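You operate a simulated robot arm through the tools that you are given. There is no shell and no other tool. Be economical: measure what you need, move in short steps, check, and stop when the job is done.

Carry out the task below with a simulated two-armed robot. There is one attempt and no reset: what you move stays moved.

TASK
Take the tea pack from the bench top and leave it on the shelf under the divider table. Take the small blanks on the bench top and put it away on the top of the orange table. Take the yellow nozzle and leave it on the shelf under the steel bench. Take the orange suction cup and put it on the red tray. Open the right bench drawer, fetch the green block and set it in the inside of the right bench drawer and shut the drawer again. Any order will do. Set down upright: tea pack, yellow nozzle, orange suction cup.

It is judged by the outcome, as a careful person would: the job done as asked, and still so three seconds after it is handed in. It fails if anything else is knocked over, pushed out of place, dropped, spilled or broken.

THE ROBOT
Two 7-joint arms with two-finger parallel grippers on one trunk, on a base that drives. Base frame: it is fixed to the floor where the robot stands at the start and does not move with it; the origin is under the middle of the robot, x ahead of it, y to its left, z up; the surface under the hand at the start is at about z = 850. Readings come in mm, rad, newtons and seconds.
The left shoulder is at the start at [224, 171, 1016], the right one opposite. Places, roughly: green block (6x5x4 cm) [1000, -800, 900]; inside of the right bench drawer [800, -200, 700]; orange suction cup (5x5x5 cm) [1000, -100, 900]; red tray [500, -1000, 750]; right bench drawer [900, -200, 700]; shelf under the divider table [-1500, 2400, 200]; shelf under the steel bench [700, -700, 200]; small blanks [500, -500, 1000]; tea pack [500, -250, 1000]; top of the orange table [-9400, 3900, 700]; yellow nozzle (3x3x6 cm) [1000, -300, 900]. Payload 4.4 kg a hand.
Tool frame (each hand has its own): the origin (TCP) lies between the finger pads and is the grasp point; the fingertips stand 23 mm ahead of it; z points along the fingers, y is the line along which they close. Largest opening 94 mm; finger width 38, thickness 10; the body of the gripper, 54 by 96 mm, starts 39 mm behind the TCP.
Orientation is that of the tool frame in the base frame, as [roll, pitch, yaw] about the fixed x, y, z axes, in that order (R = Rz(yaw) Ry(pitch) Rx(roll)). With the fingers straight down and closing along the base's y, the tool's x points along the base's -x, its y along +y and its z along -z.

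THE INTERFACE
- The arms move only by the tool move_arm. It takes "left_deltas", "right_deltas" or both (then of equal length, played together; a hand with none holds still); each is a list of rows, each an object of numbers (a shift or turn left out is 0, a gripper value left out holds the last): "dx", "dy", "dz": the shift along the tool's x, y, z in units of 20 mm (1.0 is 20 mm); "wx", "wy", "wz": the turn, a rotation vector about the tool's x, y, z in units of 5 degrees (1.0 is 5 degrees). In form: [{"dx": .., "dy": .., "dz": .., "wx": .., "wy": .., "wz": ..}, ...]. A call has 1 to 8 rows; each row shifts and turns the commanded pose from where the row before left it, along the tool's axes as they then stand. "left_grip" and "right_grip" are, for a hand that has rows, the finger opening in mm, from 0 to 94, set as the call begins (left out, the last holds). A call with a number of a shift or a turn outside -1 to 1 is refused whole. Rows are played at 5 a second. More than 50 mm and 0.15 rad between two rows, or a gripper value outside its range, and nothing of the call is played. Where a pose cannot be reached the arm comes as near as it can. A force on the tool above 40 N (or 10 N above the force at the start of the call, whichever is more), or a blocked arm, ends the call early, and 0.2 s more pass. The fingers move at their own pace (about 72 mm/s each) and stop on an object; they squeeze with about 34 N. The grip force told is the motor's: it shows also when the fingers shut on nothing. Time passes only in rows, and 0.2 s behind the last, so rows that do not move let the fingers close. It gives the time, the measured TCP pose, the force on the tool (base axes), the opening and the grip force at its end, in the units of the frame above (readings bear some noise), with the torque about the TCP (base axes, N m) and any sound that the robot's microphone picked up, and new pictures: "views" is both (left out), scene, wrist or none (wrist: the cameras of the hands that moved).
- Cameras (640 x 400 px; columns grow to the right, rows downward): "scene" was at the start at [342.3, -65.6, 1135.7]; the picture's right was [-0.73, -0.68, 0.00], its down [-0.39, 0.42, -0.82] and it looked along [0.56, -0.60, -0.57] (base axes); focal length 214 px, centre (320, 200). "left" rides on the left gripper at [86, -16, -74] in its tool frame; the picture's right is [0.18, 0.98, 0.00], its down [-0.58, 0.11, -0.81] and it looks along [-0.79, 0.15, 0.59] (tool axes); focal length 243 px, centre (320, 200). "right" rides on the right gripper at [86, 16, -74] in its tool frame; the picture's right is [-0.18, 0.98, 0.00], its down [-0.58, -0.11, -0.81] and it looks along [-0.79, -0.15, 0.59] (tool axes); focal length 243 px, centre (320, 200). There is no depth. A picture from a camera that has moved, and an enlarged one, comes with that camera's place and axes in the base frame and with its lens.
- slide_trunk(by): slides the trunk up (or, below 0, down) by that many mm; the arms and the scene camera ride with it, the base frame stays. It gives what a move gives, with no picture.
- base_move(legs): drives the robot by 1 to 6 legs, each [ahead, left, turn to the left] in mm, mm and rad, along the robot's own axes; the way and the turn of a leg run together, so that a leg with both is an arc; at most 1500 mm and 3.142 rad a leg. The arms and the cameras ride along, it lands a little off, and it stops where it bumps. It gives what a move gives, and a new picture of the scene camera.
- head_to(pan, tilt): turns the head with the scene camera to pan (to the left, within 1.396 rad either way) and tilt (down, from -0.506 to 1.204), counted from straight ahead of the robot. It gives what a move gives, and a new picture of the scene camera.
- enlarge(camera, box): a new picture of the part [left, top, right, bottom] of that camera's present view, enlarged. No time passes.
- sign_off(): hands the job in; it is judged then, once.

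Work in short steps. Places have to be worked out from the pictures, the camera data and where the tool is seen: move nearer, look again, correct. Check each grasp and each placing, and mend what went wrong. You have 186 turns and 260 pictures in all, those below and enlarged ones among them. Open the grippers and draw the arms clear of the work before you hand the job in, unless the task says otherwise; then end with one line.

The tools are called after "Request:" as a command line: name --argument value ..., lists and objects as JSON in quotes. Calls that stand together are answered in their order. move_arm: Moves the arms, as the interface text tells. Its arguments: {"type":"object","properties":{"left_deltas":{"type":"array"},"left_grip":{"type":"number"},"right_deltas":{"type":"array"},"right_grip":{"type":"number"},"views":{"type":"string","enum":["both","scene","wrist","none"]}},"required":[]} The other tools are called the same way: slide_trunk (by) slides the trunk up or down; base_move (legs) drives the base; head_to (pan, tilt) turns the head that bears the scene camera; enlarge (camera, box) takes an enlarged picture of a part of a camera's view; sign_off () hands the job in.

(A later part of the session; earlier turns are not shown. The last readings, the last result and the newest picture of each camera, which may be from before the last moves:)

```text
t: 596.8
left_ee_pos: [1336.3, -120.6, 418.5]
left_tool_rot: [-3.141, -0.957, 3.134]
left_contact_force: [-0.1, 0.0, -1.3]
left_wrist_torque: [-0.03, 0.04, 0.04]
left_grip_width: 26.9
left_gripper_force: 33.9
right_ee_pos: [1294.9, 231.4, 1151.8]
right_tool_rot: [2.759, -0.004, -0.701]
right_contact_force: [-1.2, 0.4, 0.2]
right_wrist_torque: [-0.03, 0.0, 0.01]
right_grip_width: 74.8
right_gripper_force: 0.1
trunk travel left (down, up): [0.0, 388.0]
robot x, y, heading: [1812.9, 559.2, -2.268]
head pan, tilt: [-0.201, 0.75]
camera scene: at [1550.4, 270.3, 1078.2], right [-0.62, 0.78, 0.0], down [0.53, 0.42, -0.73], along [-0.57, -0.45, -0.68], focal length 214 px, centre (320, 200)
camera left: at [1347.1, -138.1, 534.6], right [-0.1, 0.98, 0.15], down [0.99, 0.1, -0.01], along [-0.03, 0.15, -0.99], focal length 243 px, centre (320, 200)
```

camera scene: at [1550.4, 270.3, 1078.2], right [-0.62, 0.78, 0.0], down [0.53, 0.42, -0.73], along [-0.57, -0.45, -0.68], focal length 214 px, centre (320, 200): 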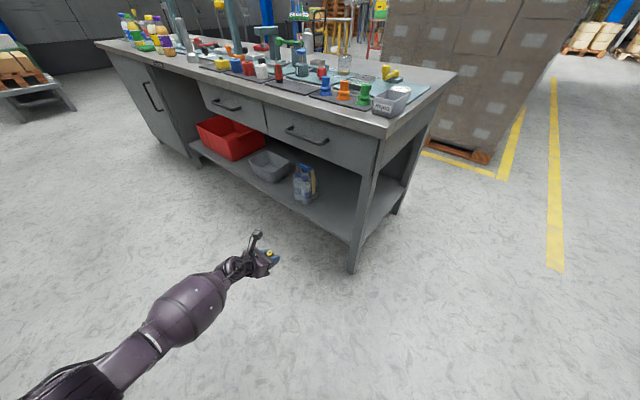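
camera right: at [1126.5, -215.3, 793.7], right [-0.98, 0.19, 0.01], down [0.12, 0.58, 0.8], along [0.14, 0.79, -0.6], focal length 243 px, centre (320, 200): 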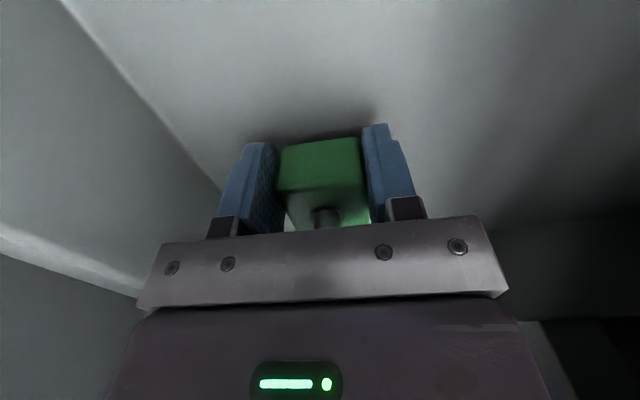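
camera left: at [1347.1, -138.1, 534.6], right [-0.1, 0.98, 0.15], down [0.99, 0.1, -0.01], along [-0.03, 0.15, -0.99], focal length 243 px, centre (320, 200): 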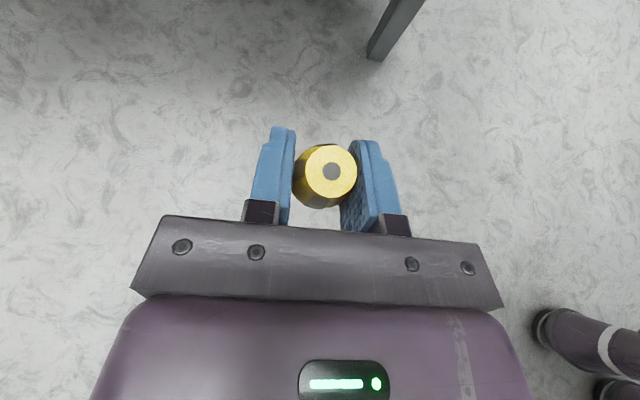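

The shelf level looks to be 200–280. I lower the hand to z≈350 and drive in 300 mm to look.

Request:
move_arm --left_deltas '[{"dx": -0.82, "dz": 0.57}, {"dx": -0.82, "dz": 0.57}, {"dx": -0.82, "dz": 0.57}]' --views "none"

Request:
base_move --legs '[[225, -268, 0]]'

Request:
move_arm --left_deltas '[{}]' --views "wrist"

```text
t: 597.6
left_ee_pos: [1337.5, -121.3, 358.4]
left_tool_rot: [3.141, -0.955, 3.134]
left_contact_force: [0.4, -0.4, -0.6]
left_wrist_torque: [-0.01, -0.01, -0.01]
left_grip_width: 27.1
left_gripper_force: 34.4
right_ee_pos: [1295.7, 230.9, 1153.0]
right_tool_rot: [2.757, -0.005, -0.702]
right_contact_force: [0.5, -0.1, 0.0]
right_wrist_torque: [-0.03, -0.02, 0.01]
right_grip_width: 75.2
right_gripper_force: 0.1
trunk travel left (down, up): [0.0, 388.0]
robot x, y, heading: [1810.5, 560.8, -2.272]
head pan, tilt: [-0.201, 0.75]
```

```text
t: 600.6
left_ee_pos: [986.6, -120.9, 359.2]
left_tool_rot: [-3.139, -0.956, 3.131]
left_contact_force: [-0.7, 0.5, -0.7]
left_wrist_torque: [0.0, -0.04, 0.02]
left_grip_width: 27.0
left_gripper_force: 33.9
right_ee_pos: [945.8, 232.3, 1151.9]
right_tool_rot: [2.759, -0.005, -0.704]
right_contact_force: [-0.2, -0.2, 0.3]
right_wrist_torque: [-0.02, 0.0, 0.03]
right_grip_width: 74.9
right_gripper_force: 0.2
trunk travel left (down, up): [0.0, 388.0]
robot x, y, heading: [1460.9, 559.4, -2.264]
head pan, tilt: [-0.201, 0.75]
camera scene: at [1199.2, 271.2, 1078.2], right [-0.62, 0.78, 0.0], down [0.53, 0.42, -0.73], along [-0.57, -0.45, -0.68], focal length 214 px, centre (320, 200)
```

scene: 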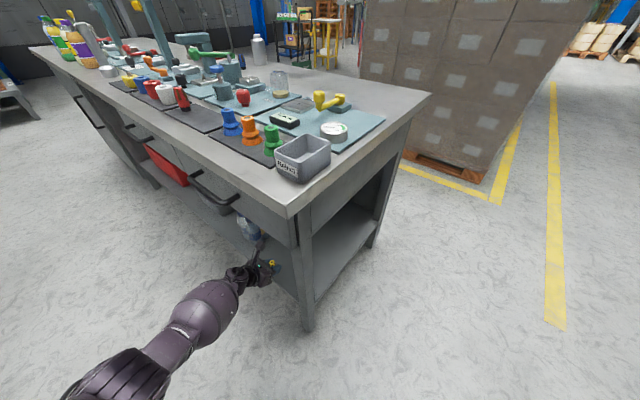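

```text
t: 601.0
left_ee_pos: [987.4, -120.6, 358.1]
left_tool_rot: [-3.141, -0.956, 3.134]
left_contact_force: [-0.3, 0.5, -0.5]
left_wrist_torque: [-0.01, -0.03, 0.03]
left_grip_width: 27.0
left_gripper_force: 33.9
right_ee_pos: [945.0, 231.8, 1153.3]
right_tool_rot: [2.758, -0.005, -0.702]
right_contact_force: [0.2, -0.1, 0.2]
right_wrist_torque: [0.02, 0.0, -0.01]
right_grip_width: 75.1
right_gripper_force: 0.1
trunk travel left (down, up): [0.0, 388.0]
robot x, y, heading: [1461.2, 555.0, -2.271]
head pan, tilt: [-0.201, 0.75]
camera left: at [997.4, -137.6, 474.0], right [-0.1, 0.98, 0.15], down [0.99, 0.1, -0.01], along [-0.02, 0.15, -0.99], focal length 243 px, centre (320, 200)
```

left: 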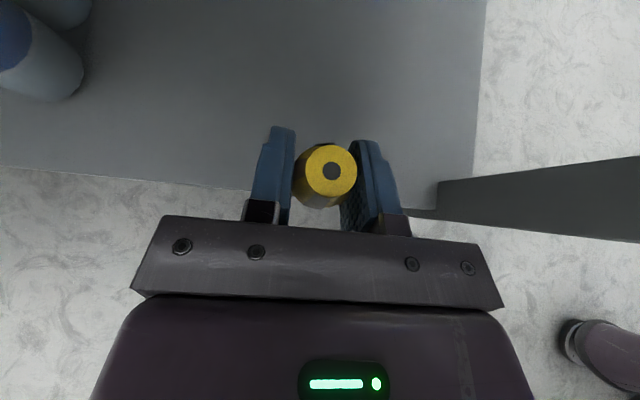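

The shelf's front edge is at x≈990 and the spot ahead is free. I drive in another 100 mm.

Request:
base_move --legs '[[67, -79, 0]]'

Request:
move_arm --left_deltas '[{"dx": -0.82, "dz": 0.57}, {"dx": -0.82, "dz": 0.57}]' --views "wrist"

```text
t: 602.4
left_ee_pos: [883.9, -120.7, 359.0]
left_tool_rot: [-3.139, -0.955, 3.131]
left_contact_force: [0.5, -0.6, -1.4]
left_wrist_torque: [0.0, 0.01, 0.0]
left_grip_width: 27.0
left_gripper_force: 34.1
right_ee_pos: [841.6, 232.3, 1152.7]
right_tool_rot: [2.757, -0.005, -0.703]
right_contact_force: [1.3, -0.6, -0.5]
right_wrist_torque: [0.01, -0.02, 0.02]
right_grip_width: 74.9
right_gripper_force: 0.1
trunk travel left (down, up): [0.0, 388.0]
robot x, y, heading: [1359.6, 558.1, -2.271]
head pan, tilt: [-0.201, 0.75]
camera scene: at [1096.3, 271.1, 1078.1], right [-0.62, 0.78, 0.0], down [0.53, 0.42, -0.73], along [-0.57, -0.45, -0.68], focal length 214 px, centre (320, 200)
```

scene: 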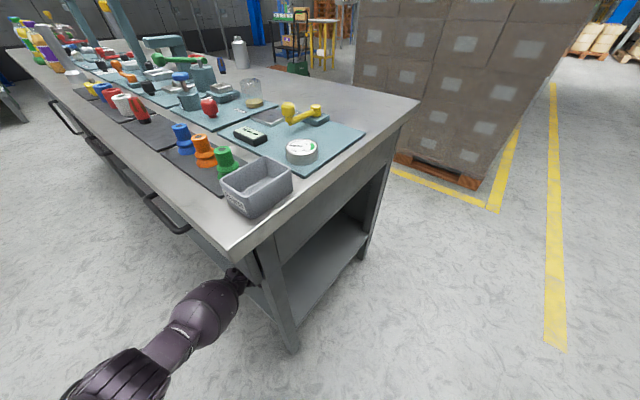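

```text
t: 603.0
left_ee_pos: [883.9, -120.0, 338.9]
left_tool_rot: [-3.14, -0.957, 3.132]
left_contact_force: [0.4, -0.6, -0.7]
left_wrist_torque: [-0.04, -0.04, 0.01]
left_grip_width: 27.2
left_gripper_force: 34.2
left hand out of reach, approached as far as the arm can: row 2
right_ee_pos: [843.0, 233.2, 1151.8]
right_tool_rot: [2.757, -0.005, -0.702]
right_contact_force: [0.0, 0.1, -0.5]
right_wrist_torque: [0.01, -0.01, 0.04]
right_grip_width: 74.6
right_gripper_force: 0.1
trunk travel left (down, up): [0.0, 388.0]
robot x, y, heading: [1358.8, 558.5, -2.269]
head pan, tilt: [-0.201, 0.75]
camera left: at [894.6, -137.5, 454.2], right [-0.1, 0.98, 0.15], down [0.99, 0.1, -0.01], along [-0.02, 0.15, -0.99], focal length 243 px, centre (320, 200)
```

left: 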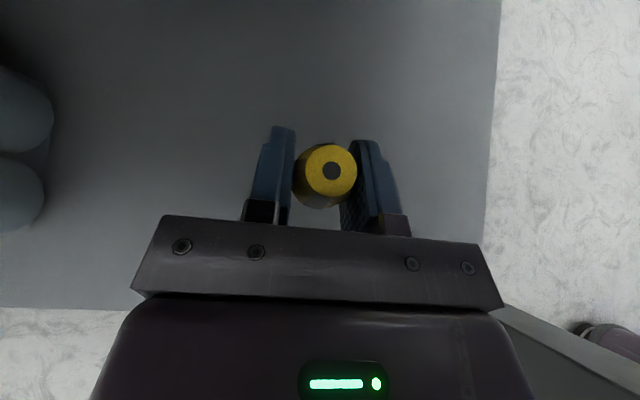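

The arm is at full stretch. I draw the hand back 125 mm in x and bring the base 125 mm nearer instead, gaining downward reach.

Request:
move_arm --left_deltas '[{"dx": -0.58, "dz": -0.82}, {"dx": -0.58, "dz": -0.82}, {"dx": -0.58, "dz": -0.82}, {"dx": -0.58, "dz": -0.82}, {"dx": -0.58, "dz": -0.82}, {"dx": -0.58, "dz": -0.82}]' --views "none"

Request:
base_move --legs '[[81, -96, 0]]'

Request:
move_arm --left_deltas '[{"dx": -0.82, "dz": 0.57}, {"dx": -0.41, "dz": 0.29}]' --views "wrist"

```text
t: 604.4
left_ee_pos: [1004.3, -121.7, 338.0]
left_tool_rot: [-3.14, -0.956, 3.133]
left_contact_force: [-0.6, -0.2, -1.2]
left_wrist_torque: [0.0, -0.04, 0.01]
left_grip_width: 27.1
left_gripper_force: 33.6
right_ee_pos: [843.0, 232.7, 1152.4]
right_tool_rot: [2.757, -0.004, -0.705]
right_contact_force: [0.1, -0.5, 0.3]
right_wrist_torque: [0.0, 0.0, 0.0]
right_grip_width: 75.0
right_gripper_force: 0.0
trunk travel left (down, up): [0.0, 388.0]
robot x, y, heading: [1360.5, 560.9, -2.269]
head pan, tilt: [-0.201, 0.75]
```

```text
t: 605.9
left_ee_pos: [878.5, -122.7, 338.5]
left_tool_rot: [-3.139, -0.954, 3.13]
left_contact_force: [-0.4, -0.2, -0.9]
left_wrist_torque: [-0.01, 0.01, -0.01]
left_grip_width: 26.8
left_gripper_force: 34.4
right_ee_pos: [718.0, 232.7, 1151.4]
right_tool_rot: [2.758, -0.005, -0.704]
right_contact_force: [0.0, 0.0, 0.0]
right_wrist_torque: [-0.01, -0.03, 0.04]
right_grip_width: 74.8
right_gripper_force: 0.0
trunk travel left (down, up): [0.0, 388.0]
robot x, y, heading: [1237.7, 556.5, -2.27]
head pan, tilt: [-0.201, 0.75]
camera scene: at [971.1, 270.7, 1078.2], right [-0.62, 0.78, 0.0], down [0.53, 0.42, -0.73], along [-0.57, -0.45, -0.68], focal length 214 px, centre (320, 200)
```

scene: 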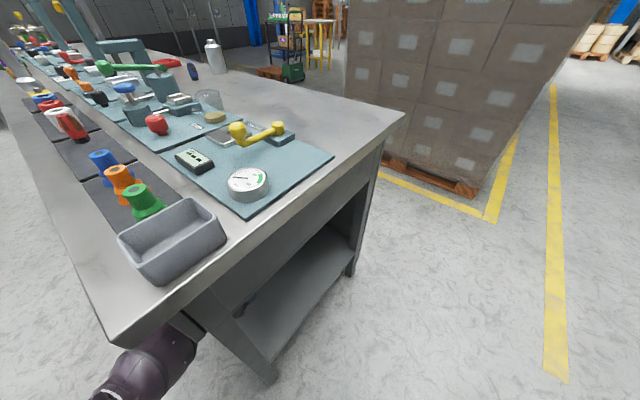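

```text
t: 606.5
left_ee_pos: [878.8, -122.3, 306.1]
left_tool_rot: [-3.139, -0.957, 3.131]
left_contact_force: [-0.2, -0.9, -0.6]
left_wrist_torque: [-0.04, -0.02, 0.03]
left_grip_width: 26.8
left_gripper_force: 33.8
right_ee_pos: [717.1, 231.5, 1151.9]
right_tool_rot: [2.758, -0.005, -0.703]
right_contact_force: [0.8, 0.2, -0.1]
right_wrist_torque: [-0.02, -0.02, -0.01]
right_grip_width: 74.8
right_gripper_force: 0.0
trunk travel left (down, up): [0.0, 388.0]
robot x, y, heading: [1238.3, 559.0, -2.268]
head pan, tilt: [-0.201, 0.75]
camera left: at [889.9, -139.5, 423.4], right [-0.1, 0.98, 0.15], down [0.99, 0.1, -0.01], along [-0.02, 0.15, -0.99], focal length 243 px, centre (320, 200)
```

left: 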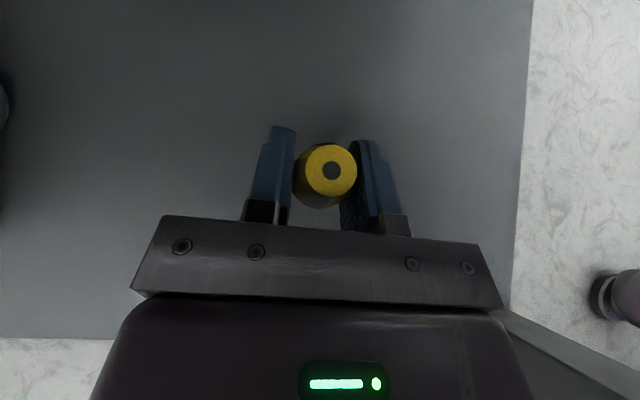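

z 306 reached with room to go. I keep lowering in small steps.

Request:
move_arm --left_deltas '[{"dx": -0.2, "dz": 0.14}, {"dx": -0.2, "dz": 0.14}, {"dx": -0.2, "dz": 0.14}]' --views "none"

Request:
move_arm --left_deltas '[{"dx": -0.2, "dz": 0.14}, {"dx": -0.2, "dz": 0.14}, {"dx": -0.2, "dz": 0.14}]' --views "none"

Request:
move_arm --left_deltas '[{"dx": -0.2, "dz": 0.14}, {"dx": -0.2, "dz": 0.14}, {"dx": -0.2, "dz": 0.14}]' --views "wrist"

```text
t: 607.3
left_ee_pos: [879.9, -122.3, 294.2]
left_tool_rot: [-3.139, -0.958, 3.131]
left_contact_force: [-0.4, 0.6, -0.8]
left_wrist_torque: [0.0, -0.02, 0.01]
left_grip_width: 27.1
left_gripper_force: 34.4
right_ee_pos: [716.3, 231.3, 1151.9]
right_tool_rot: [2.759, -0.005, -0.706]
right_contact_force: [0.0, 0.0, -0.2]
right_wrist_torque: [0.01, 0.0, -0.02]
right_grip_width: 75.2
right_gripper_force: 0.2
trunk travel left (down, up): [0.0, 388.0]
robot x, y, heading: [1234.3, 557.4, -2.272]
head pan, tilt: [-0.201, 0.75]
```

```text
t: 608.1
left_ee_pos: [878.6, -122.8, 278.8]
left_tool_rot: [-3.139, -0.957, 3.13]
left_contact_force: [-0.7, -0.1, -0.9]
left_wrist_torque: [0.0, 0.02, 0.01]
left_grip_width: 27.0
left_gripper_force: 33.9
right_ee_pos: [717.4, 231.7, 1153.5]
right_tool_rot: [2.757, -0.006, -0.702]
right_contact_force: [-0.9, 0.3, -0.6]
right_wrist_torque: [0.0, -0.01, -0.02]
right_grip_width: 75.1
right_gripper_force: 0.0
trunk travel left (down, up): [0.0, 388.0]
robot x, y, heading: [1234.6, 561.2, -2.268]
head pan, tilt: [-0.201, 0.75]
```

```text
t: 608.9
left_ee_pos: [878.7, -121.1, 275.7]
left_tool_rot: [-3.139, -0.958, 3.129]
left_contact_force: [-0.8, -1.0, 5.2]
left_wrist_torque: [0.01, 0.03, -0.01]
left_grip_width: 27.0
left_gripper_force: 33.5
left hand out of reach, approached as far as the arm can: row 2, 3
right_ee_pos: [718.7, 232.4, 1154.1]
right_tool_rot: [2.757, -0.005, -0.703]
right_contact_force: [0.3, 0.1, 0.1]
right_wrist_torque: [0.0, 0.01, -0.02]
right_grip_width: 75.2
right_gripper_force: 0.0
trunk travel left (down, up): [0.0, 388.0]
robot x, y, heading: [1234.3, 558.6, -2.271]
head pan, tilt: [-0.201, 0.75]
camera left: at [889.4, -138.5, 390.6], right [-0.1, 0.98, 0.15], down [0.99, 0.1, -0.01], along [-0.03, 0.15, -0.99], focal length 243 px, centre (320, 200)
```

left: 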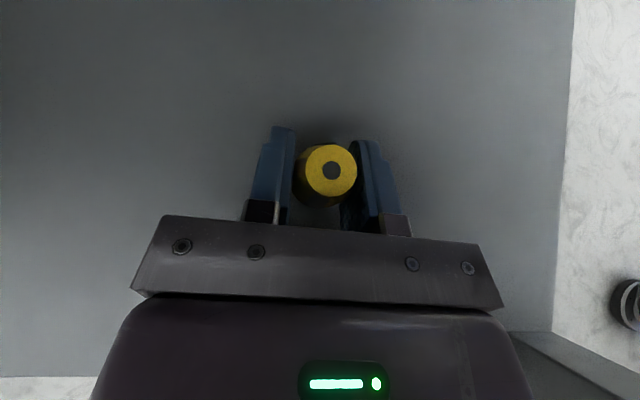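

An upward force of 5 N shows the nozzle's foot is on the shelf (z≈245). I release it.

Request:
move_arm --left_deltas '[{}, {}, {}]' --left_grip 56 --views "wrist"

```text
t: 609.7
left_ee_pos: [879.1, -120.8, 273.7]
left_tool_rot: [3.141, -0.956, 3.133]
left_contact_force: [0.8, -0.2, -0.1]
left_wrist_torque: [-0.02, -0.01, 0.0]
left_grip_width: 56.0
left_gripper_force: 0.0
right_ee_pos: [717.7, 232.1, 1151.9]
right_tool_rot: [2.758, -0.006, -0.704]
right_contact_force: [0.8, -0.5, 0.9]
right_wrist_torque: [0.02, 0.0, -0.01]
right_grip_width: 75.0
right_gripper_force: 0.1
trunk travel left (down, up): [0.0, 388.0]
robot x, y, heading: [1229.7, 561.2, -2.271]
head pan, tilt: [-0.201, 0.75]
camera left: at [889.8, -138.4, 389.6], right [-0.1, 0.98, 0.15], down [0.99, 0.1, -0.01], along [-0.03, 0.15, -0.99], focal length 243 px, centre (320, 200)
```

left: 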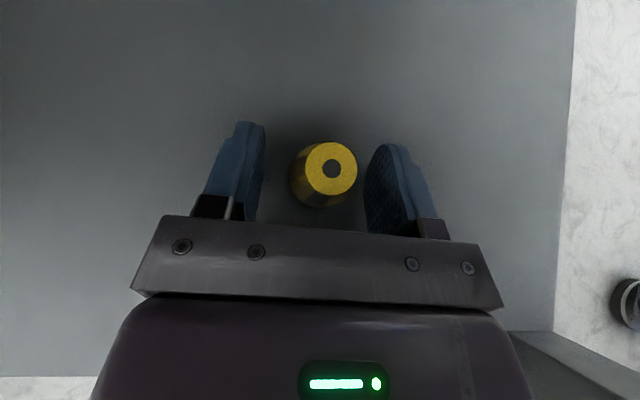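

The nozzle stands free. I withdraw along the fingers, then back the base away, looking at the result.

Request:
move_arm --left_deltas '[{"dz": -0.7}, {"dz": -1}, {"dz": -1}, {"dz": -1}, {"dz": -1}, {"dz": -1}, {"dz": -1}]' --views "wrist"

Request:
base_move --legs '[[-290, 344, 0]]'

Request:
enlarge --camera "scene" --box '[180, 100, 440, 262]'

```text
t: 611.3
left_ee_pos: [965.1, -165.1, 274.9]
left_tool_rot: [-3.139, -0.955, 3.132]
left_contact_force: [0.4, -0.3, -1.1]
left_wrist_torque: [-0.02, 0.03, -0.03]
left_grip_width: 56.0
left_gripper_force: 0.1
left hand out of reach, approached as far as the arm can: row 1, 2, 3, 4, 5, 6, 7
right_ee_pos: [717.6, 233.1, 1152.6]
right_tool_rot: [2.756, -0.005, -0.705]
right_contact_force: [0.0, -0.2, 0.7]
right_wrist_torque: [0.01, -0.02, 0.03]
right_grip_width: 75.1
right_gripper_force: 0.0
trunk travel left (down, up): [0.0, 388.0]
robot x, y, heading: [1236.3, 557.9, -2.271]
head pan, tilt: [-0.201, 0.75]
camera left: at [976.6, -183.1, 389.8], right [-0.1, 0.98, 0.15], down [0.99, 0.1, -0.01], along [-0.03, 0.15, -0.99], focal length 243 px, centre (320, 200)
```

left: 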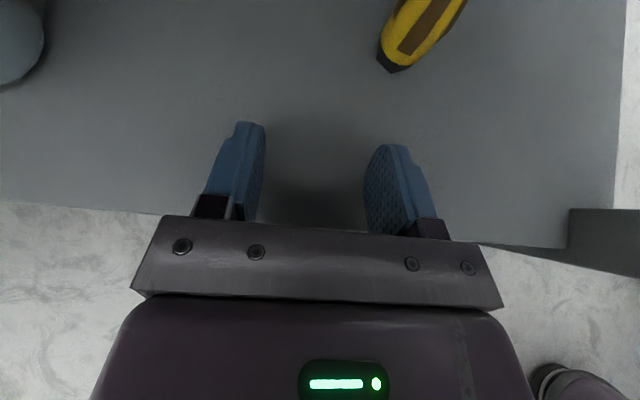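

```text
t: 614.8
left_ee_pos: [1410.4, -164.3, 274.3]
left_tool_rot: [-3.138, -0.957, 3.13]
left_contact_force: [-0.5, 0.3, 0.3]
left_wrist_torque: [0.0, -0.05, -0.02]
left_grip_width: 55.7
left_gripper_force: 0.0
right_ee_pos: [1165.0, 234.0, 1152.0]
right_tool_rot: [2.756, -0.005, -0.704]
right_contact_force: [0.2, 0.6, -0.4]
right_wrist_torque: [-0.02, 0.0, -0.03]
right_grip_width: 74.9
right_gripper_force: 0.0
trunk travel left (down, up): [0.0, 388.0]
robot x, y, heading: [1683.0, 559.0, -2.272]
head pan, tilt: [-0.201, 0.75]
camera scene: at [1418.3, 273.1, 1078.3], right [-0.62, 0.78, 0.0], down [0.54, 0.42, -0.73], along [-0.57, -0.45, -0.68], focal length 214 px, centre (320, 200)
```

scene: 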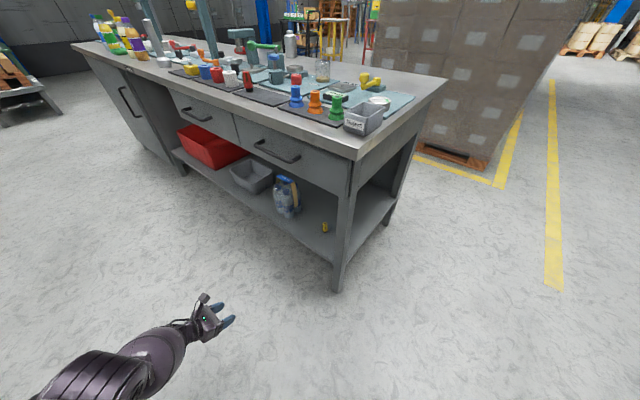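

```text
2.46 times, centred on (310, 181) of scene
camera zoom: at [1418.3, 273.1, 1078.3], right [-0.62, 0.78, 0.0], down [0.54, 0.42, -0.73], along [-0.57, -0.45, -0.68], focal length 528 px, centre (345, 247)
```

zoom: 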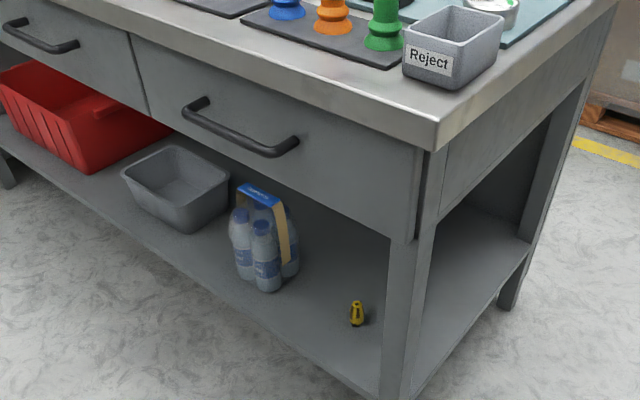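

The nozzle stands upright on the shelf. Now the orange suction cup with the right hand: I raise the trunk a little, bring the hand upright and turn it so that it closes along x.

Request:
slide_trunk --by 50

Request:
move_arm --right_deltas '[{"wx": 0.88}, {"wx": 0.88}, {"wx": 0.88}, {"wx": 0.88}, {"wx": 0.86}, {"wz": 1, "dz": 1}, {"wz": 1, "dz": 1}, {"wz": 1, "dz": 1}]' --right_grip 60 --views "none"

Request:
move_arm --right_deltas '[{"wz": 1, "dz": 1}, {"wz": 1, "dz": 1}, {"wz": 1, "dz": 1}, {"wz": 1}, {"wz": 1}, {"wz": 1}, {"wz": 1}]' --views "none"

```text
t: 615.7
left_ee_pos: [1372.0, -210.1, 387.2]
left_tool_rot: [-2.965, -1.023, 2.983]
left_contact_force: [0.1, 1.2, -0.9]
left_wrist_torque: [-0.04, 0.04, -0.01]
left_grip_width: 55.7
left_gripper_force: 0.0
right_ee_pos: [1161.9, 233.5, 1199.8]
right_tool_rot: [2.764, -0.005, -0.704]
right_contact_force: [-0.8, -0.6, 0.0]
right_wrist_torque: [-0.04, -0.04, 0.0]
right_grip_width: 75.0
right_gripper_force: 0.1
trunk travel left (down, up): [-50.0, 338.0]
robot x, y, heading: [1683.1, 563.0, -2.274]
head pan, tilt: [-0.201, 0.75]
```

```text
t: 617.5
left_ee_pos: [1371.4, -210.2, 389.8]
left_tool_rot: [-2.957, -1.026, 2.976]
left_contact_force: [-0.3, -0.2, 0.3]
left_wrist_torque: [0.03, -0.01, 0.0]
left_grip_width: 56.0
left_gripper_force: 0.0
right_ee_pos: [1163.8, 232.8, 1141.6]
right_tool_rot: [-3.14, -0.006, -0.967]
right_contact_force: [-0.3, 0.5, -0.3]
right_wrist_torque: [0.04, -0.01, 0.02]
right_grip_width: 60.1
right_gripper_force: 0.0
trunk travel left (down, up): [-50.0, 338.0]
robot x, y, heading: [1680.4, 560.6, -2.267]
head pan, tilt: [-0.201, 0.75]
```

```text
t: 619.1
left_ee_pos: [1372.4, -210.3, 390.3]
left_tool_rot: [-2.957, -1.027, 2.976]
left_contact_force: [-0.2, 0.0, 0.2]
left_wrist_torque: [-0.01, -0.01, 0.02]
left_grip_width: 56.1
left_gripper_force: 0.0
right_ee_pos: [1164.9, 234.5, 1083.2]
right_tool_rot: [-3.14, -0.004, -1.579]
right_contact_force: [0.0, -0.3, 0.3]
right_wrist_torque: [-0.01, 0.0, -0.04]
right_grip_width: 59.9
right_gripper_force: 0.1
trunk travel left (down, up): [-50.0, 338.0]
robot x, y, heading: [1680.2, 561.3, -2.27]
head pan, tilt: [-0.201, 0.75]
```

Now I drive so the right hand comes over the orange cup and look.

Request:
base_move --legs '[[396, 66, 0]]'

Request:
move_arm --right_deltas '[{"dz": 1}, {"dz": 1}, {"dz": 1}, {"dz": 1}]' --views "wrist"

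```text
t: 621.7
left_ee_pos: [1167.9, -558.4, 389.0]
left_tool_rot: [-2.956, -1.026, 2.98]
left_contact_force: [-0.3, -0.6, 0.3]
left_wrist_torque: [0.05, 0.0, 0.03]
left_grip_width: 56.1
left_gripper_force: 0.0
right_ee_pos: [959.8, -115.5, 1081.8]
right_tool_rot: [-3.138, -0.003, -1.573]
right_contact_force: [0.0, 0.7, 0.3]
right_wrist_torque: [-0.02, -0.02, -0.02]
right_grip_width: 60.3
right_gripper_force: 0.0
trunk travel left (down, up): [-50.0, 338.0]
robot x, y, heading: [1475.3, 209.5, -2.273]
head pan, tilt: [-0.201, 0.75]
camera scene: at [1233.3, -51.1, 1136.2], right [-0.62, 0.78, 0.0], down [0.53, 0.43, -0.73], along [-0.57, -0.46, -0.68], focal length 214 px, centre (320, 200)
```

scene: 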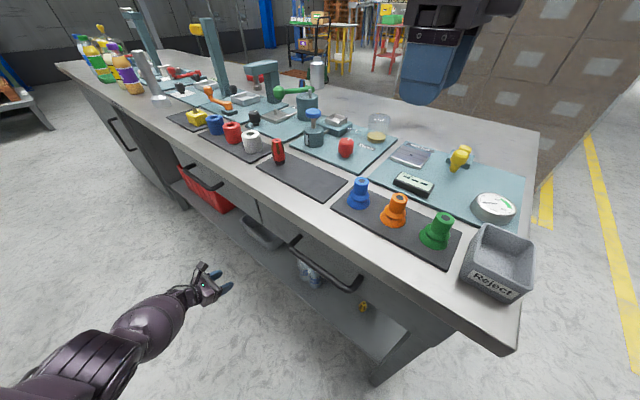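

```text
t: 622.7
left_ee_pos: [1168.2, -559.2, 389.2]
left_tool_rot: [-2.959, -1.026, 2.982]
left_contact_force: [-0.3, 0.1, 0.0]
left_wrist_torque: [-0.02, 0.0, -0.02]
left_grip_width: 56.0
left_gripper_force: 0.1
right_ee_pos: [959.6, -117.0, 1002.5]
right_tool_rot: [-3.138, -0.006, -1.574]
right_contact_force: [0.3, 0.5, 0.0]
right_wrist_torque: [0.0, -0.03, 0.02]
right_grip_width: 60.3
right_gripper_force: 0.0
trunk travel left (down, up): [-50.0, 338.0]
robot x, y, heading: [1473.2, 214.3, -2.27]
head pan, tilt: [-0.201, 0.75]
camera right: at [943.3, -202.3, 1077.0], right [-0.98, 0.19, 0.0], down [0.11, 0.58, 0.8], along [0.15, 0.79, -0.59], focal length 243 px, centre (320, 200)
```

right: 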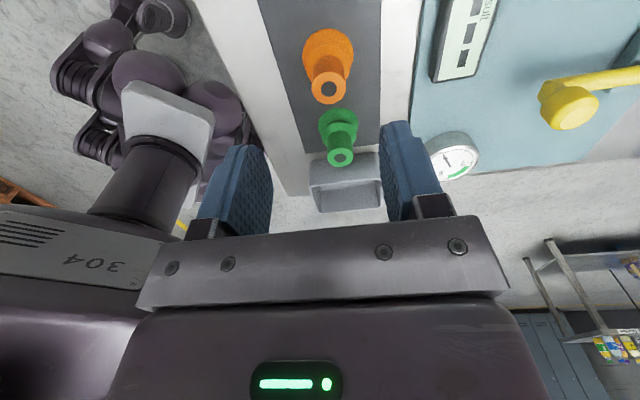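

The orange cup is at ≈(955,−111). I adjust and lower to z≈935 for a check.

Request:
move_arm --right_deltas '[{"dx": -0.3, "dy": 0.23, "dz": 0.8}, {"dz": 1}, {"dz": 1}, {"dz": 0.6}]' --views "wrist"

Request:
enlarge --camera "scene" --box '[330, 120, 490, 220]'

```text
t: 623.7
left_ee_pos: [1167.1, -559.6, 389.1]
left_tool_rot: [-2.955, -1.027, 2.98]
left_contact_force: [-0.4, 0.3, 0.3]
left_wrist_torque: [-0.01, -0.02, -0.01]
left_grip_width: 55.9
left_gripper_force: 0.1
right_ee_pos: [955.6, -109.1, 934.6]
right_tool_rot: [-3.139, -0.004, -1.573]
right_contact_force: [0.0, 0.2, -0.4]
right_wrist_torque: [-0.01, 0.01, 0.0]
right_grip_width: 59.9
right_gripper_force: 0.1
trunk travel left (down, up): [-50.0, 338.0]
robot x, y, heading: [1475.6, 210.0, -2.268]
head pan, tilt: [-0.201, 0.75]
camera right: at [939.1, -196.1, 1009.1], right [-0.98, 0.19, 0.0], down [0.11, 0.58, 0.8], along [0.15, 0.79, -0.59], focal length 243 px, centre (320, 200)
```

right: 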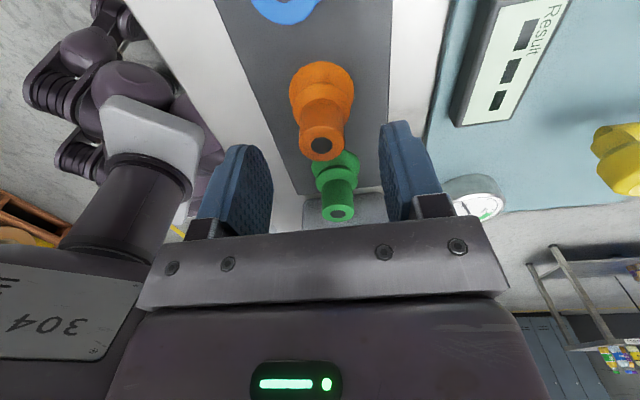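

```text
4.00 times, centred on (410, 170) of scene
camera zoom: at [1233.3, -50.9, 1136.3], right [-0.62, 0.78, 0.0], down [0.53, 0.42, -0.73], along [-0.57, -0.46, -0.68], focal length 858 px, centre (-40, 320)
```

zoom: 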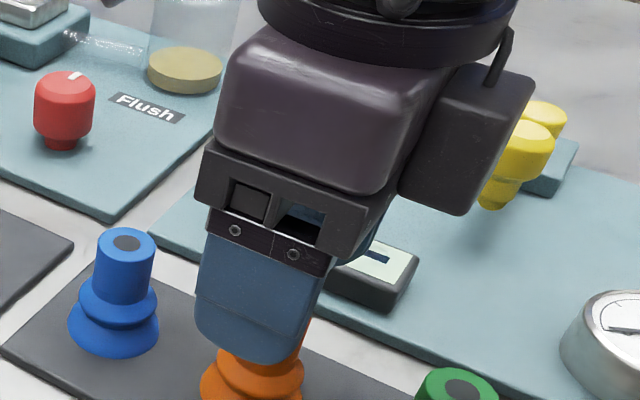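

Well aligned. I lower to z≈890 and close.

Request:
move_arm --right_deltas '[{"dz": 0.8}, {"dz": 0.8}, {"dz": 0.6}]' --views "none"

Request:
move_arm --right_deltas '[{}, {}, {}]' --right_grip 0 --views "none"

Request:
move_arm --right_deltas '[{"dz": -0.5}, {"dz": -1}, {"dz": -1}, {"dz": -1}, {"dz": -1}, {"dz": -1}]' --views "both"

```text
t: 624.5
left_ee_pos: [1168.4, -559.3, 389.2]
left_tool_rot: [-2.958, -1.025, 2.982]
left_contact_force: [-0.6, -0.5, 0.8]
left_wrist_torque: [0.0, 0.01, 0.02]
left_grip_width: 56.4
left_gripper_force: 0.1
right_ee_pos: [955.4, -110.5, 889.6]
right_tool_rot: [-3.138, -0.003, -1.575]
right_contact_force: [0.2, -0.3, 0.0]
right_wrist_torque: [0.01, 0.02, 0.01]
right_grip_width: 59.9
right_gripper_force: 0.0
trunk travel left (down, up): [-50.0, 338.0]
robot x, y, heading: [1477.7, 210.7, -2.263]
head pan, tilt: [-0.201, 0.75]
```

```text
t: 625.3
left_ee_pos: [1167.8, -560.8, 391.4]
left_tool_rot: [-2.954, -1.027, 2.98]
left_contact_force: [0.8, 0.0, -0.2]
left_wrist_torque: [-0.01, -0.02, -0.03]
left_grip_width: 56.3
left_gripper_force: 0.2
right_ee_pos: [955.5, -109.3, 891.0]
right_tool_rot: [-3.139, -0.005, -1.572]
right_contact_force: [0.5, -0.8, 6.1]
right_wrist_torque: [0.08, 0.02, 0.02]
right_grip_width: 23.8
right_gripper_force: 33.7
trunk travel left (down, up): [-50.0, 338.0]
robot x, y, heading: [1478.6, 213.4, -2.265]
head pan, tilt: [-0.201, 0.75]
```

```text
t: 626.7
left_ee_pos: [1166.9, -559.3, 389.2]
left_tool_rot: [-2.954, -1.026, 2.978]
left_contact_force: [0.3, 0.5, 0.3]
left_wrist_torque: [-0.02, -0.02, 0.0]
left_grip_width: 56.1
left_gripper_force: 0.1
right_ee_pos: [954.5, -109.3, 1002.0]
right_tool_rot: [-3.14, -0.005, -1.574]
right_contact_force: [-0.3, -0.4, 0.8]
right_wrist_torque: [0.02, 0.02, 0.03]
right_grip_width: 23.5
right_gripper_force: 33.0
trunk travel left (down, up): [-50.0, 338.0]
robot x, y, heading: [1473.7, 213.5, -2.271]
head pan, tilt: [-0.201, 0.75]
camera scene: at [1233.6, -50.6, 1136.5], right [-0.62, 0.78, 0.0], down [0.53, 0.42, -0.73], along [-0.57, -0.46, -0.68], focal length 214 px, centre (320, 200)
camera right: at [938.5, -195.3, 1075.8], right [-0.98, 0.19, 0.0], down [0.11, 0.58, 0.8], along [0.15, 0.79, -0.59], focal length 243 px, centre (320, 200)
```

scene: 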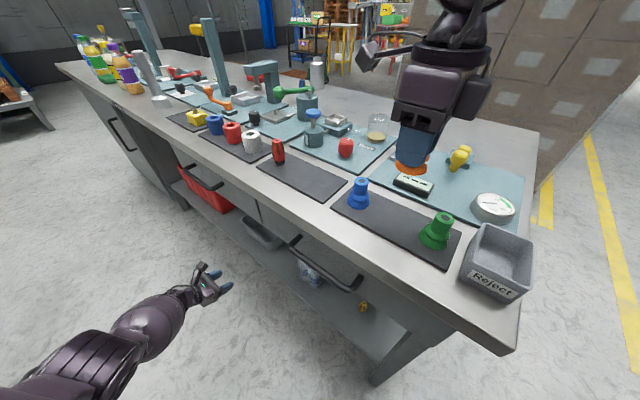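
right: 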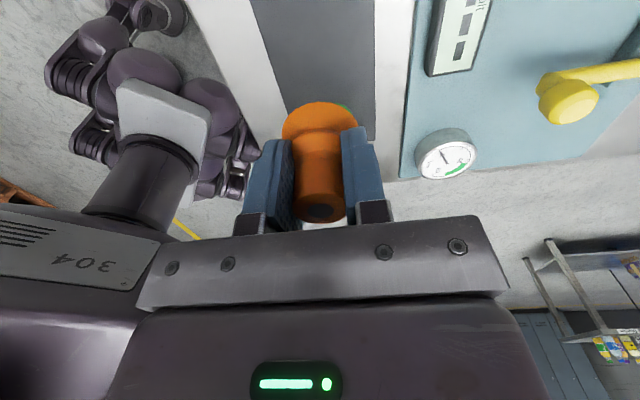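

The orange cup is held. Before driving round to the near side for the red tray, I raise the left hand well above bench height.

Request:
base_move --legs '[[-300, 300, 0]]'

Request:
move_arm --left_deltas '[{"dx": 1, "dz": -1}, {"dx": 1, "dz": -1}, {"dx": 1, "dz": -1}, {"dx": 1, "dz": -1}, {"dx": 1, "dz": -1}, {"dx": 1, "dz": -1}, {"dx": 1, "dz": -1}, {"dx": 1, "dz": -1}]' --views "none"

Request:
move_arm --left_deltas '[{"dx": 1, "dz": -1}, {"dx": 1, "dz": -1}, {"dx": 1, "dz": -1}, {"dx": 1, "dz": -1}, {"dx": 1, "dz": -1}, {"dx": 1, "dz": -1}, {"dx": 1, "dz": -1}, {"dx": 1, "dz": -1}]' --views "none"

Request:
move_arm --left_deltas '[{"dx": 1, "dz": -1}, {"dx": 1, "dz": -1}, {"dx": 1, "dz": -1}, {"dx": 1, "dz": -1}, {"dx": 1, "dz": -1}, {"dx": 1, "dz": -1}, {"dx": 1, "dz": -1}]' --views "none"

```text
t: 629.9
left_ee_pos: [1590.7, -521.1, 389.8]
left_tool_rot: [-2.957, -1.028, 2.982]
left_contact_force: [-0.1, 0.1, -0.4]
left_wrist_torque: [-0.02, -0.01, -0.02]
left_grip_width: 56.2
left_gripper_force: 0.0
right_ee_pos: [1376.0, -71.2, 1000.2]
right_tool_rot: [-3.14, -0.004, -1.572]
right_contact_force: [0.6, 0.0, 0.5]
right_wrist_torque: [0.0, -0.02, -0.03]
right_grip_width: 23.8
right_gripper_force: 34.1
trunk travel left (down, up): [-50.0, 338.0]
robot x, y, heading: [1899.1, 252.2, -2.268]
head pan, tilt: [-0.201, 0.75]
camera scene: at [1655.8, -12.6, 1136.4], right [-0.62, 0.78, 0.0], down [0.53, 0.43, -0.73], along [-0.57, -0.46, -0.68], focal length 214 px, centre (320, 200)
```

scene: 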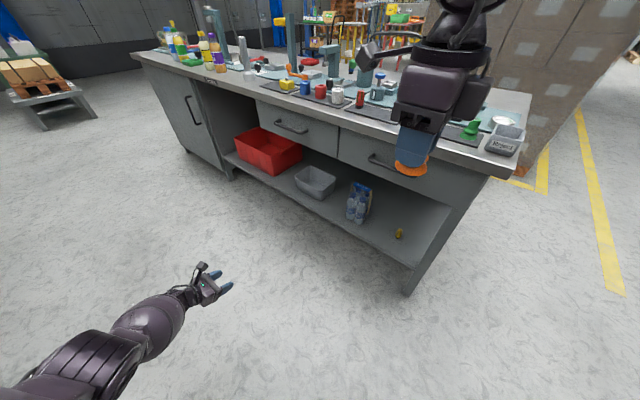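

```text
t: 631.7
left_ee_pos: [1647.8, -501.4, 607.6]
left_tool_rot: [-2.958, -1.027, 2.982]
left_contact_force: [-0.1, -0.7, -0.1]
left_wrist_torque: [0.02, 0.0, 0.01]
left_grip_width: 56.2
left_gripper_force: 0.1
right_ee_pos: [1376.3, -70.5, 1000.5]
right_tool_rot: [-3.14, -0.004, -1.573]
right_contact_force: [0.0, -0.6, -0.2]
right_wrist_torque: [-0.01, -0.04, 0.02]
right_grip_width: 23.9
right_gripper_force: 33.9
trunk travel left (down, up): [-50.0, 338.0]
robot x, y, heading: [1896.9, 253.2, -2.265]
head pan, tilt: [-0.201, 0.75]
```

```text
t: 633.5
left_ee_pos: [1702.7, -479.2, 827.1]
left_tool_rot: [-2.958, -1.028, 2.981]
left_contact_force: [-0.5, -0.3, 0.3]
left_wrist_torque: [-0.02, -0.02, -0.01]
left_grip_width: 55.8
left_gripper_force: 0.0
right_ee_pos: [1377.1, -70.4, 1001.3]
right_tool_rot: [-3.139, -0.004, -1.571]
right_contact_force: [0.5, 0.4, 0.2]
right_wrist_torque: [0.03, 0.03, 0.01]
right_grip_width: 23.4
right_gripper_force: 33.8
trunk travel left (down, up): [-50.0, 338.0]
robot x, y, heading: [1897.3, 250.1, -2.267]
head pan, tilt: [-0.201, 0.75]
```

```text
t: 635.1
left_ee_pos: [1750.9, -460.2, 1017.2]
left_tool_rot: [-2.956, -1.025, 2.983]
left_contact_force: [-0.5, -0.5, -0.3]
left_wrist_torque: [-0.04, 0.0, 0.0]
left_grip_width: 56.2
left_gripper_force: 0.0
right_ee_pos: [1378.1, -72.6, 1000.4]
right_tool_rot: [-3.138, -0.006, -1.572]
right_contact_force: [-0.7, -0.4, -0.5]
right_wrist_torque: [-0.01, -0.02, 0.01]
right_grip_width: 23.9
right_gripper_force: 33.6
trunk travel left (down, up): [-50.0, 338.0]
robot x, y, heading: [1897.4, 251.3, -2.271]
head pan, tilt: [-0.201, 0.75]
```

Left hand is at z≈1017. I raise the cup another 110 mm (a bottle stands by the tray) and drive around the bench's left end to the near side.

Request:
move_arm --right_deltas '[{"dz": -1}, {"dz": -1}, {"dz": -1}, {"dz": -1}, {"dz": -1}, {"dz": -0.5}]' --views "none"

Request:
base_move --legs '[[-548, -592, 0], [531, -631, 0], [531, -631, 0], [0, 0, 1.14], [0, 0, 1.13]]'

```text
t: 636.5
left_ee_pos: [1749.5, -461.1, 1016.9]
left_tool_rot: [-2.956, -1.025, 2.984]
left_contact_force: [0.1, 0.8, 0.0]
left_wrist_torque: [0.0, -0.06, 0.0]
left_grip_width: 56.1
left_gripper_force: 0.1
right_ee_pos: [1377.0, -72.0, 1110.1]
right_tool_rot: [-3.14, -0.006, -1.571]
right_contact_force: [0.3, -0.3, 0.1]
right_wrist_torque: [-0.04, 0.0, -0.01]
right_grip_width: 23.7
right_gripper_force: 34.0
trunk travel left (down, up): [-50.0, 338.0]
robot x, y, heading: [1896.5, 249.6, -2.267]
head pan, tilt: [-0.201, 0.75]
```

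```text
t: 659.0
left_ee_pos: [785.7, 1388.6, 1017.6]
left_tool_rot: [-2.956, -1.025, -1.046]
left_contact_force: [0.3, -0.3, -0.7]
left_wrist_torque: [-0.02, -0.01, -0.02]
left_grip_width: 56.0
left_gripper_force: 0.1
right_ee_pos: [719.1, 853.0, 1110.6]
right_tool_rot: [-3.139, -0.003, 0.683]
right_contact_force: [-0.5, 0.7, 0.0]
right_wrist_torque: [0.02, -0.01, 0.03]
right_grip_width: 23.9
right_gripper_force: 33.7
trunk travel left (down, up): [-50.0, 338.0]
robot x, y, heading: [142.3, 1053.6, -0.011]
head pan, tilt: [-0.201, 0.75]
camera scene: at [496.5, 1030.7, 1136.4], right [-0.21, -0.98, 0.0], down [-0.67, 0.14, -0.73], along [0.71, -0.16, -0.68], focal length 214 px, centre (320, 200)
```

scene: 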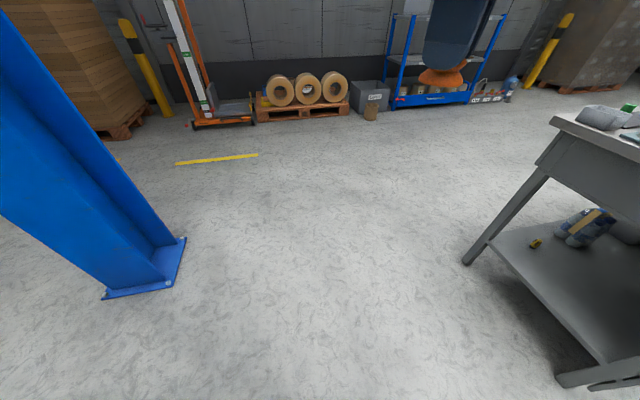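

Facing +x now. I back to x≈−133 and strafe right along the near side toward the red tray.

Request:
base_move --legs '[[-280, 0, 0.011], [0, -1450, 0], [0, -420, 0]]'

Request:
head_to --pan -0.5 --tilt 0.75

```text
t: 677.3
left_ee_pos: [501.0, -468.7, 1017.2]
left_tool_rot: [-2.956, -1.025, -1.035]
left_contact_force: [0.3, -0.6, 0.0]
left_wrist_torque: [0.02, 0.01, -0.01]
left_grip_width: 55.8
left_gripper_force: 0.1
right_ee_pos: [441.7, -1005.8, 1111.3]
right_tool_rot: [-3.139, -0.005, 0.694]
right_contact_force: [0.0, 0.7, -1.4]
right_wrist_torque: [-0.04, 0.02, 0.0]
right_grip_width: 23.8
right_gripper_force: 34.3
trunk travel left (down, up): [-50.0, 338.0]
robot x, y, heading: [-140.5, -811.8, -0.002]
head pan, tilt: [-0.201, 0.75]
camera scene: at [215.2, -831.6, 1136.3], right [-0.2, -0.98, 0.0], down [-0.67, 0.14, -0.73], along [0.72, -0.15, -0.68], focal length 214 px, centre (320, 200)
```

scene: 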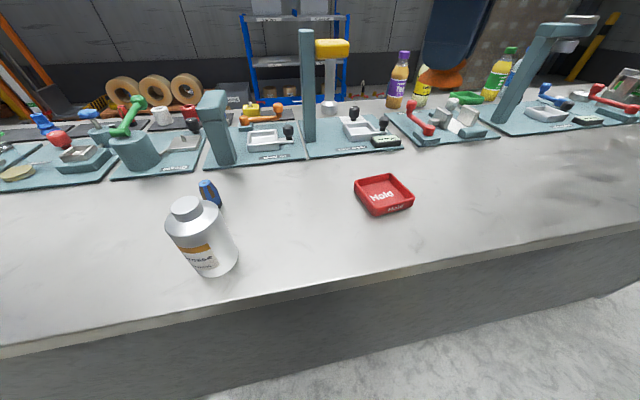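

```text
t: 678.1
left_ee_pos: [500.6, -468.4, 1016.2]
left_tool_rot: [-2.956, -1.027, -1.036]
left_contact_force: [-1.2, -0.5, -0.3]
left_wrist_torque: [-0.01, 0.01, 0.03]
left_grip_width: 56.1
left_gripper_force: 0.1
right_ee_pos: [441.0, -1005.6, 1110.7]
right_tool_rot: [-3.14, -0.005, 0.695]
right_contact_force: [0.2, 0.6, -0.2]
right_wrist_torque: [-0.03, 0.0, 0.0]
right_grip_width: 23.6
right_gripper_force: 34.2
trunk travel left (down, up): [-50.0, 338.0]
robot x, y, heading: [-142.4, -815.4, 0.002]
head pan, tilt: [-0.499, 0.75]
camera scene: at [206.8, -854.5, 1136.3], right [-0.48, -0.88, 0.0], down [-0.6, 0.33, -0.73], along [0.64, -0.35, -0.68], focal length 214 px, centre (320, 200)
```

scene: 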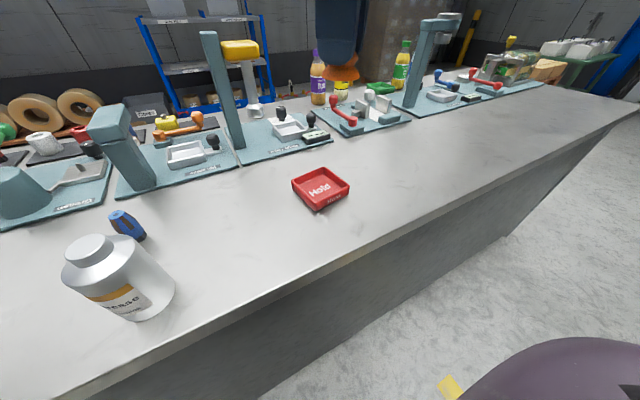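

The red tray is at ≈(505,−1018). I shift the base 64 mm ahead and 12 mm right, then lower and check.

Request:
base_move --legs '[[64, -12, 0]]'

Request:
move_arm --right_deltas '[{"dz": 1}, {"dz": 1}, {"dz": 1}, {"dz": 1}, {"dz": 1}, {"dz": 1}, {"dz": 1}]' --views "both"

```text
t: 679.1
left_ee_pos: [563.2, -480.5, 1017.9]
left_tool_rot: [-2.956, -1.027, -1.034]
left_contact_force: [-0.2, 0.6, -0.3]
left_wrist_torque: [0.03, 0.0, -0.01]
left_grip_width: 55.7
left_gripper_force: 0.0
right_ee_pos: [505.1, -1019.1, 1110.9]
right_tool_rot: [-3.139, -0.004, 0.696]
right_contact_force: [0.0, -0.1, -1.5]
right_wrist_torque: [0.01, 0.04, 0.04]
right_grip_width: 23.7
right_gripper_force: 34.1
trunk travel left (down, up): [-50.0, 338.0]
robot x, y, heading: [-77.6, -825.1, 0.002]
head pan, tilt: [-0.499, 0.75]
camera scene: at [271.2, -866.4, 1136.1], right [-0.48, -0.88, 0.0], down [-0.6, 0.33, -0.73], along [0.64, -0.35, -0.68], focal length 214 px, centre (320, 200)
```

scene: 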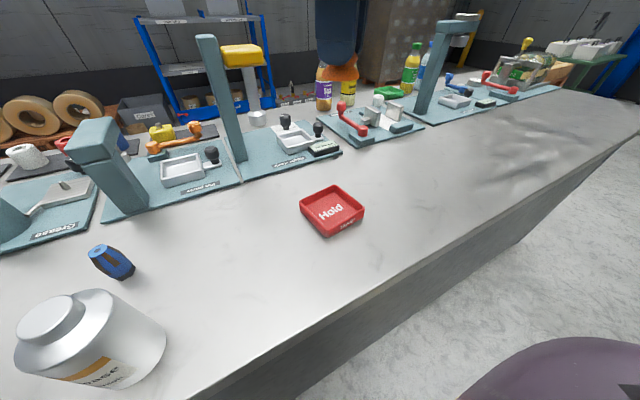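

```text
t: 680.7
left_ee_pos: [564.3, -480.5, 1016.7]
left_tool_rot: [-2.959, -1.027, -1.033]
left_contact_force: [0.2, -0.5, 0.2]
left_wrist_torque: [0.01, 0.03, 0.03]
left_grip_width: 55.9
left_gripper_force: 0.1
right_ee_pos: [506.3, -1018.5, 970.9]
right_tool_rot: [-3.14, -0.003, 0.695]
right_contact_force: [-0.4, 0.1, 0.2]
right_wrist_torque: [0.04, -0.01, 0.01]
right_grip_width: 23.8
right_gripper_force: 33.8
trunk travel left (down, up): [-50.0, 338.0]
robot x, y, heading: [-80.2, -824.4, -0.003]
head pan, tilt: [-0.499, 0.75]
camera scene: at [270.9, -866.3, 1136.1], right [-0.48, -0.88, 0.0], down [-0.6, 0.33, -0.73], along [0.64, -0.35, -0.68], focal length 214 px, centre (320, 200)
camera right: at [581.7, -974.7, 1045.2], right [0.49, -0.87, 0.0], down [-0.52, -0.29, 0.8], along [-0.7, -0.39, -0.59], focal length 243 px, centre (320, 200)
```

scene: 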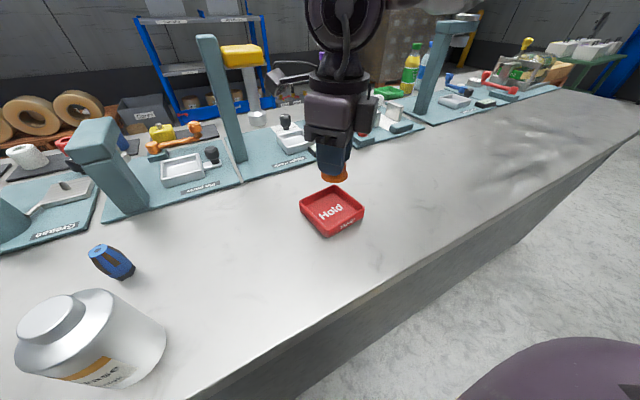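
right: 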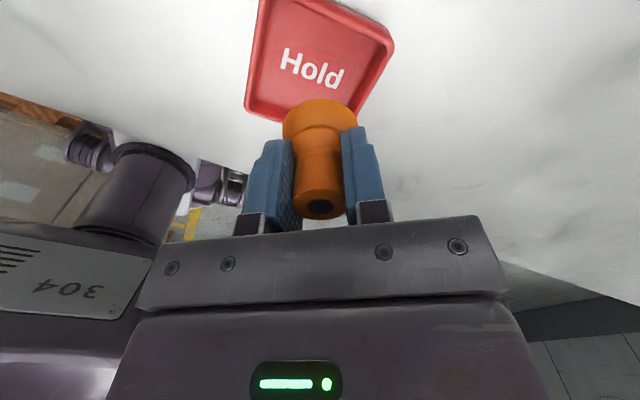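

The cup is centred over the tray within a few mm. I lower it in steps.

Request:
move_arm --right_deltas '[{"dz": 1}, {"dz": 1}, {"dz": 1}, {"dz": 0.25}]' --views "none"

Request:
move_arm --right_deltas '[{"dz": 0.2}, {"dz": 0.2}]' --views "none"

Request:
enlarge --camera "scene" --box '[270, 130, 400, 250]'

```text
t: 681.7
left_ee_pos: [562.9, -481.0, 1016.9]
left_tool_rot: [-2.956, -1.026, -1.036]
left_contact_force: [-0.1, -0.2, -1.1]
left_wrist_torque: [-0.01, 0.04, -0.02]
left_grip_width: 56.2
left_gripper_force: 0.0
right_ee_pos: [505.1, -1016.9, 905.8]
right_tool_rot: [-3.14, -0.004, 0.698]
right_contact_force: [-0.6, 0.1, -0.6]
right_wrist_torque: [-0.02, 0.0, 0.0]
right_grip_width: 23.5
right_gripper_force: 34.2
trunk travel left (down, up): [-50.0, 338.0]
robot x, y, heading: [-79.2, -825.9, 0.003]
head pan, tilt: [-0.499, 0.75]
```

```text
t: 682.3
left_ee_pos: [563.7, -480.2, 1016.4]
left_tool_rot: [-2.956, -1.026, -1.034]
left_contact_force: [0.7, 0.8, -0.3]
left_wrist_torque: [0.01, 0.02, -0.01]
left_grip_width: 56.2
left_gripper_force: 0.0
right_ee_pos: [504.4, -1016.5, 897.3]
right_tool_rot: [-3.139, -0.003, 0.694]
right_contact_force: [-0.4, -0.2, -0.3]
right_wrist_torque: [0.0, 0.0, -0.01]
right_grip_width: 23.7
right_gripper_force: 33.8
trunk travel left (down, up): [-50.0, 338.0]
robot x, y, heading: [-76.3, -826.2, -0.002]
head pan, tilt: [-0.499, 0.75]
```

```text
3.33 times, centred on (335, 190) of scene
camera zoom: at [270.6, -866.3, 1136.3], right [-0.48, -0.88, 0.0], down [-0.6, 0.33, -0.73], along [0.64, -0.35, -0.68], focal length 715 px, centre (270, 233)
```

zoom: 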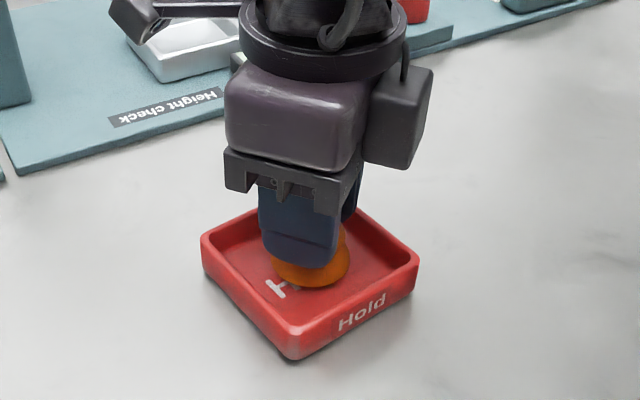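

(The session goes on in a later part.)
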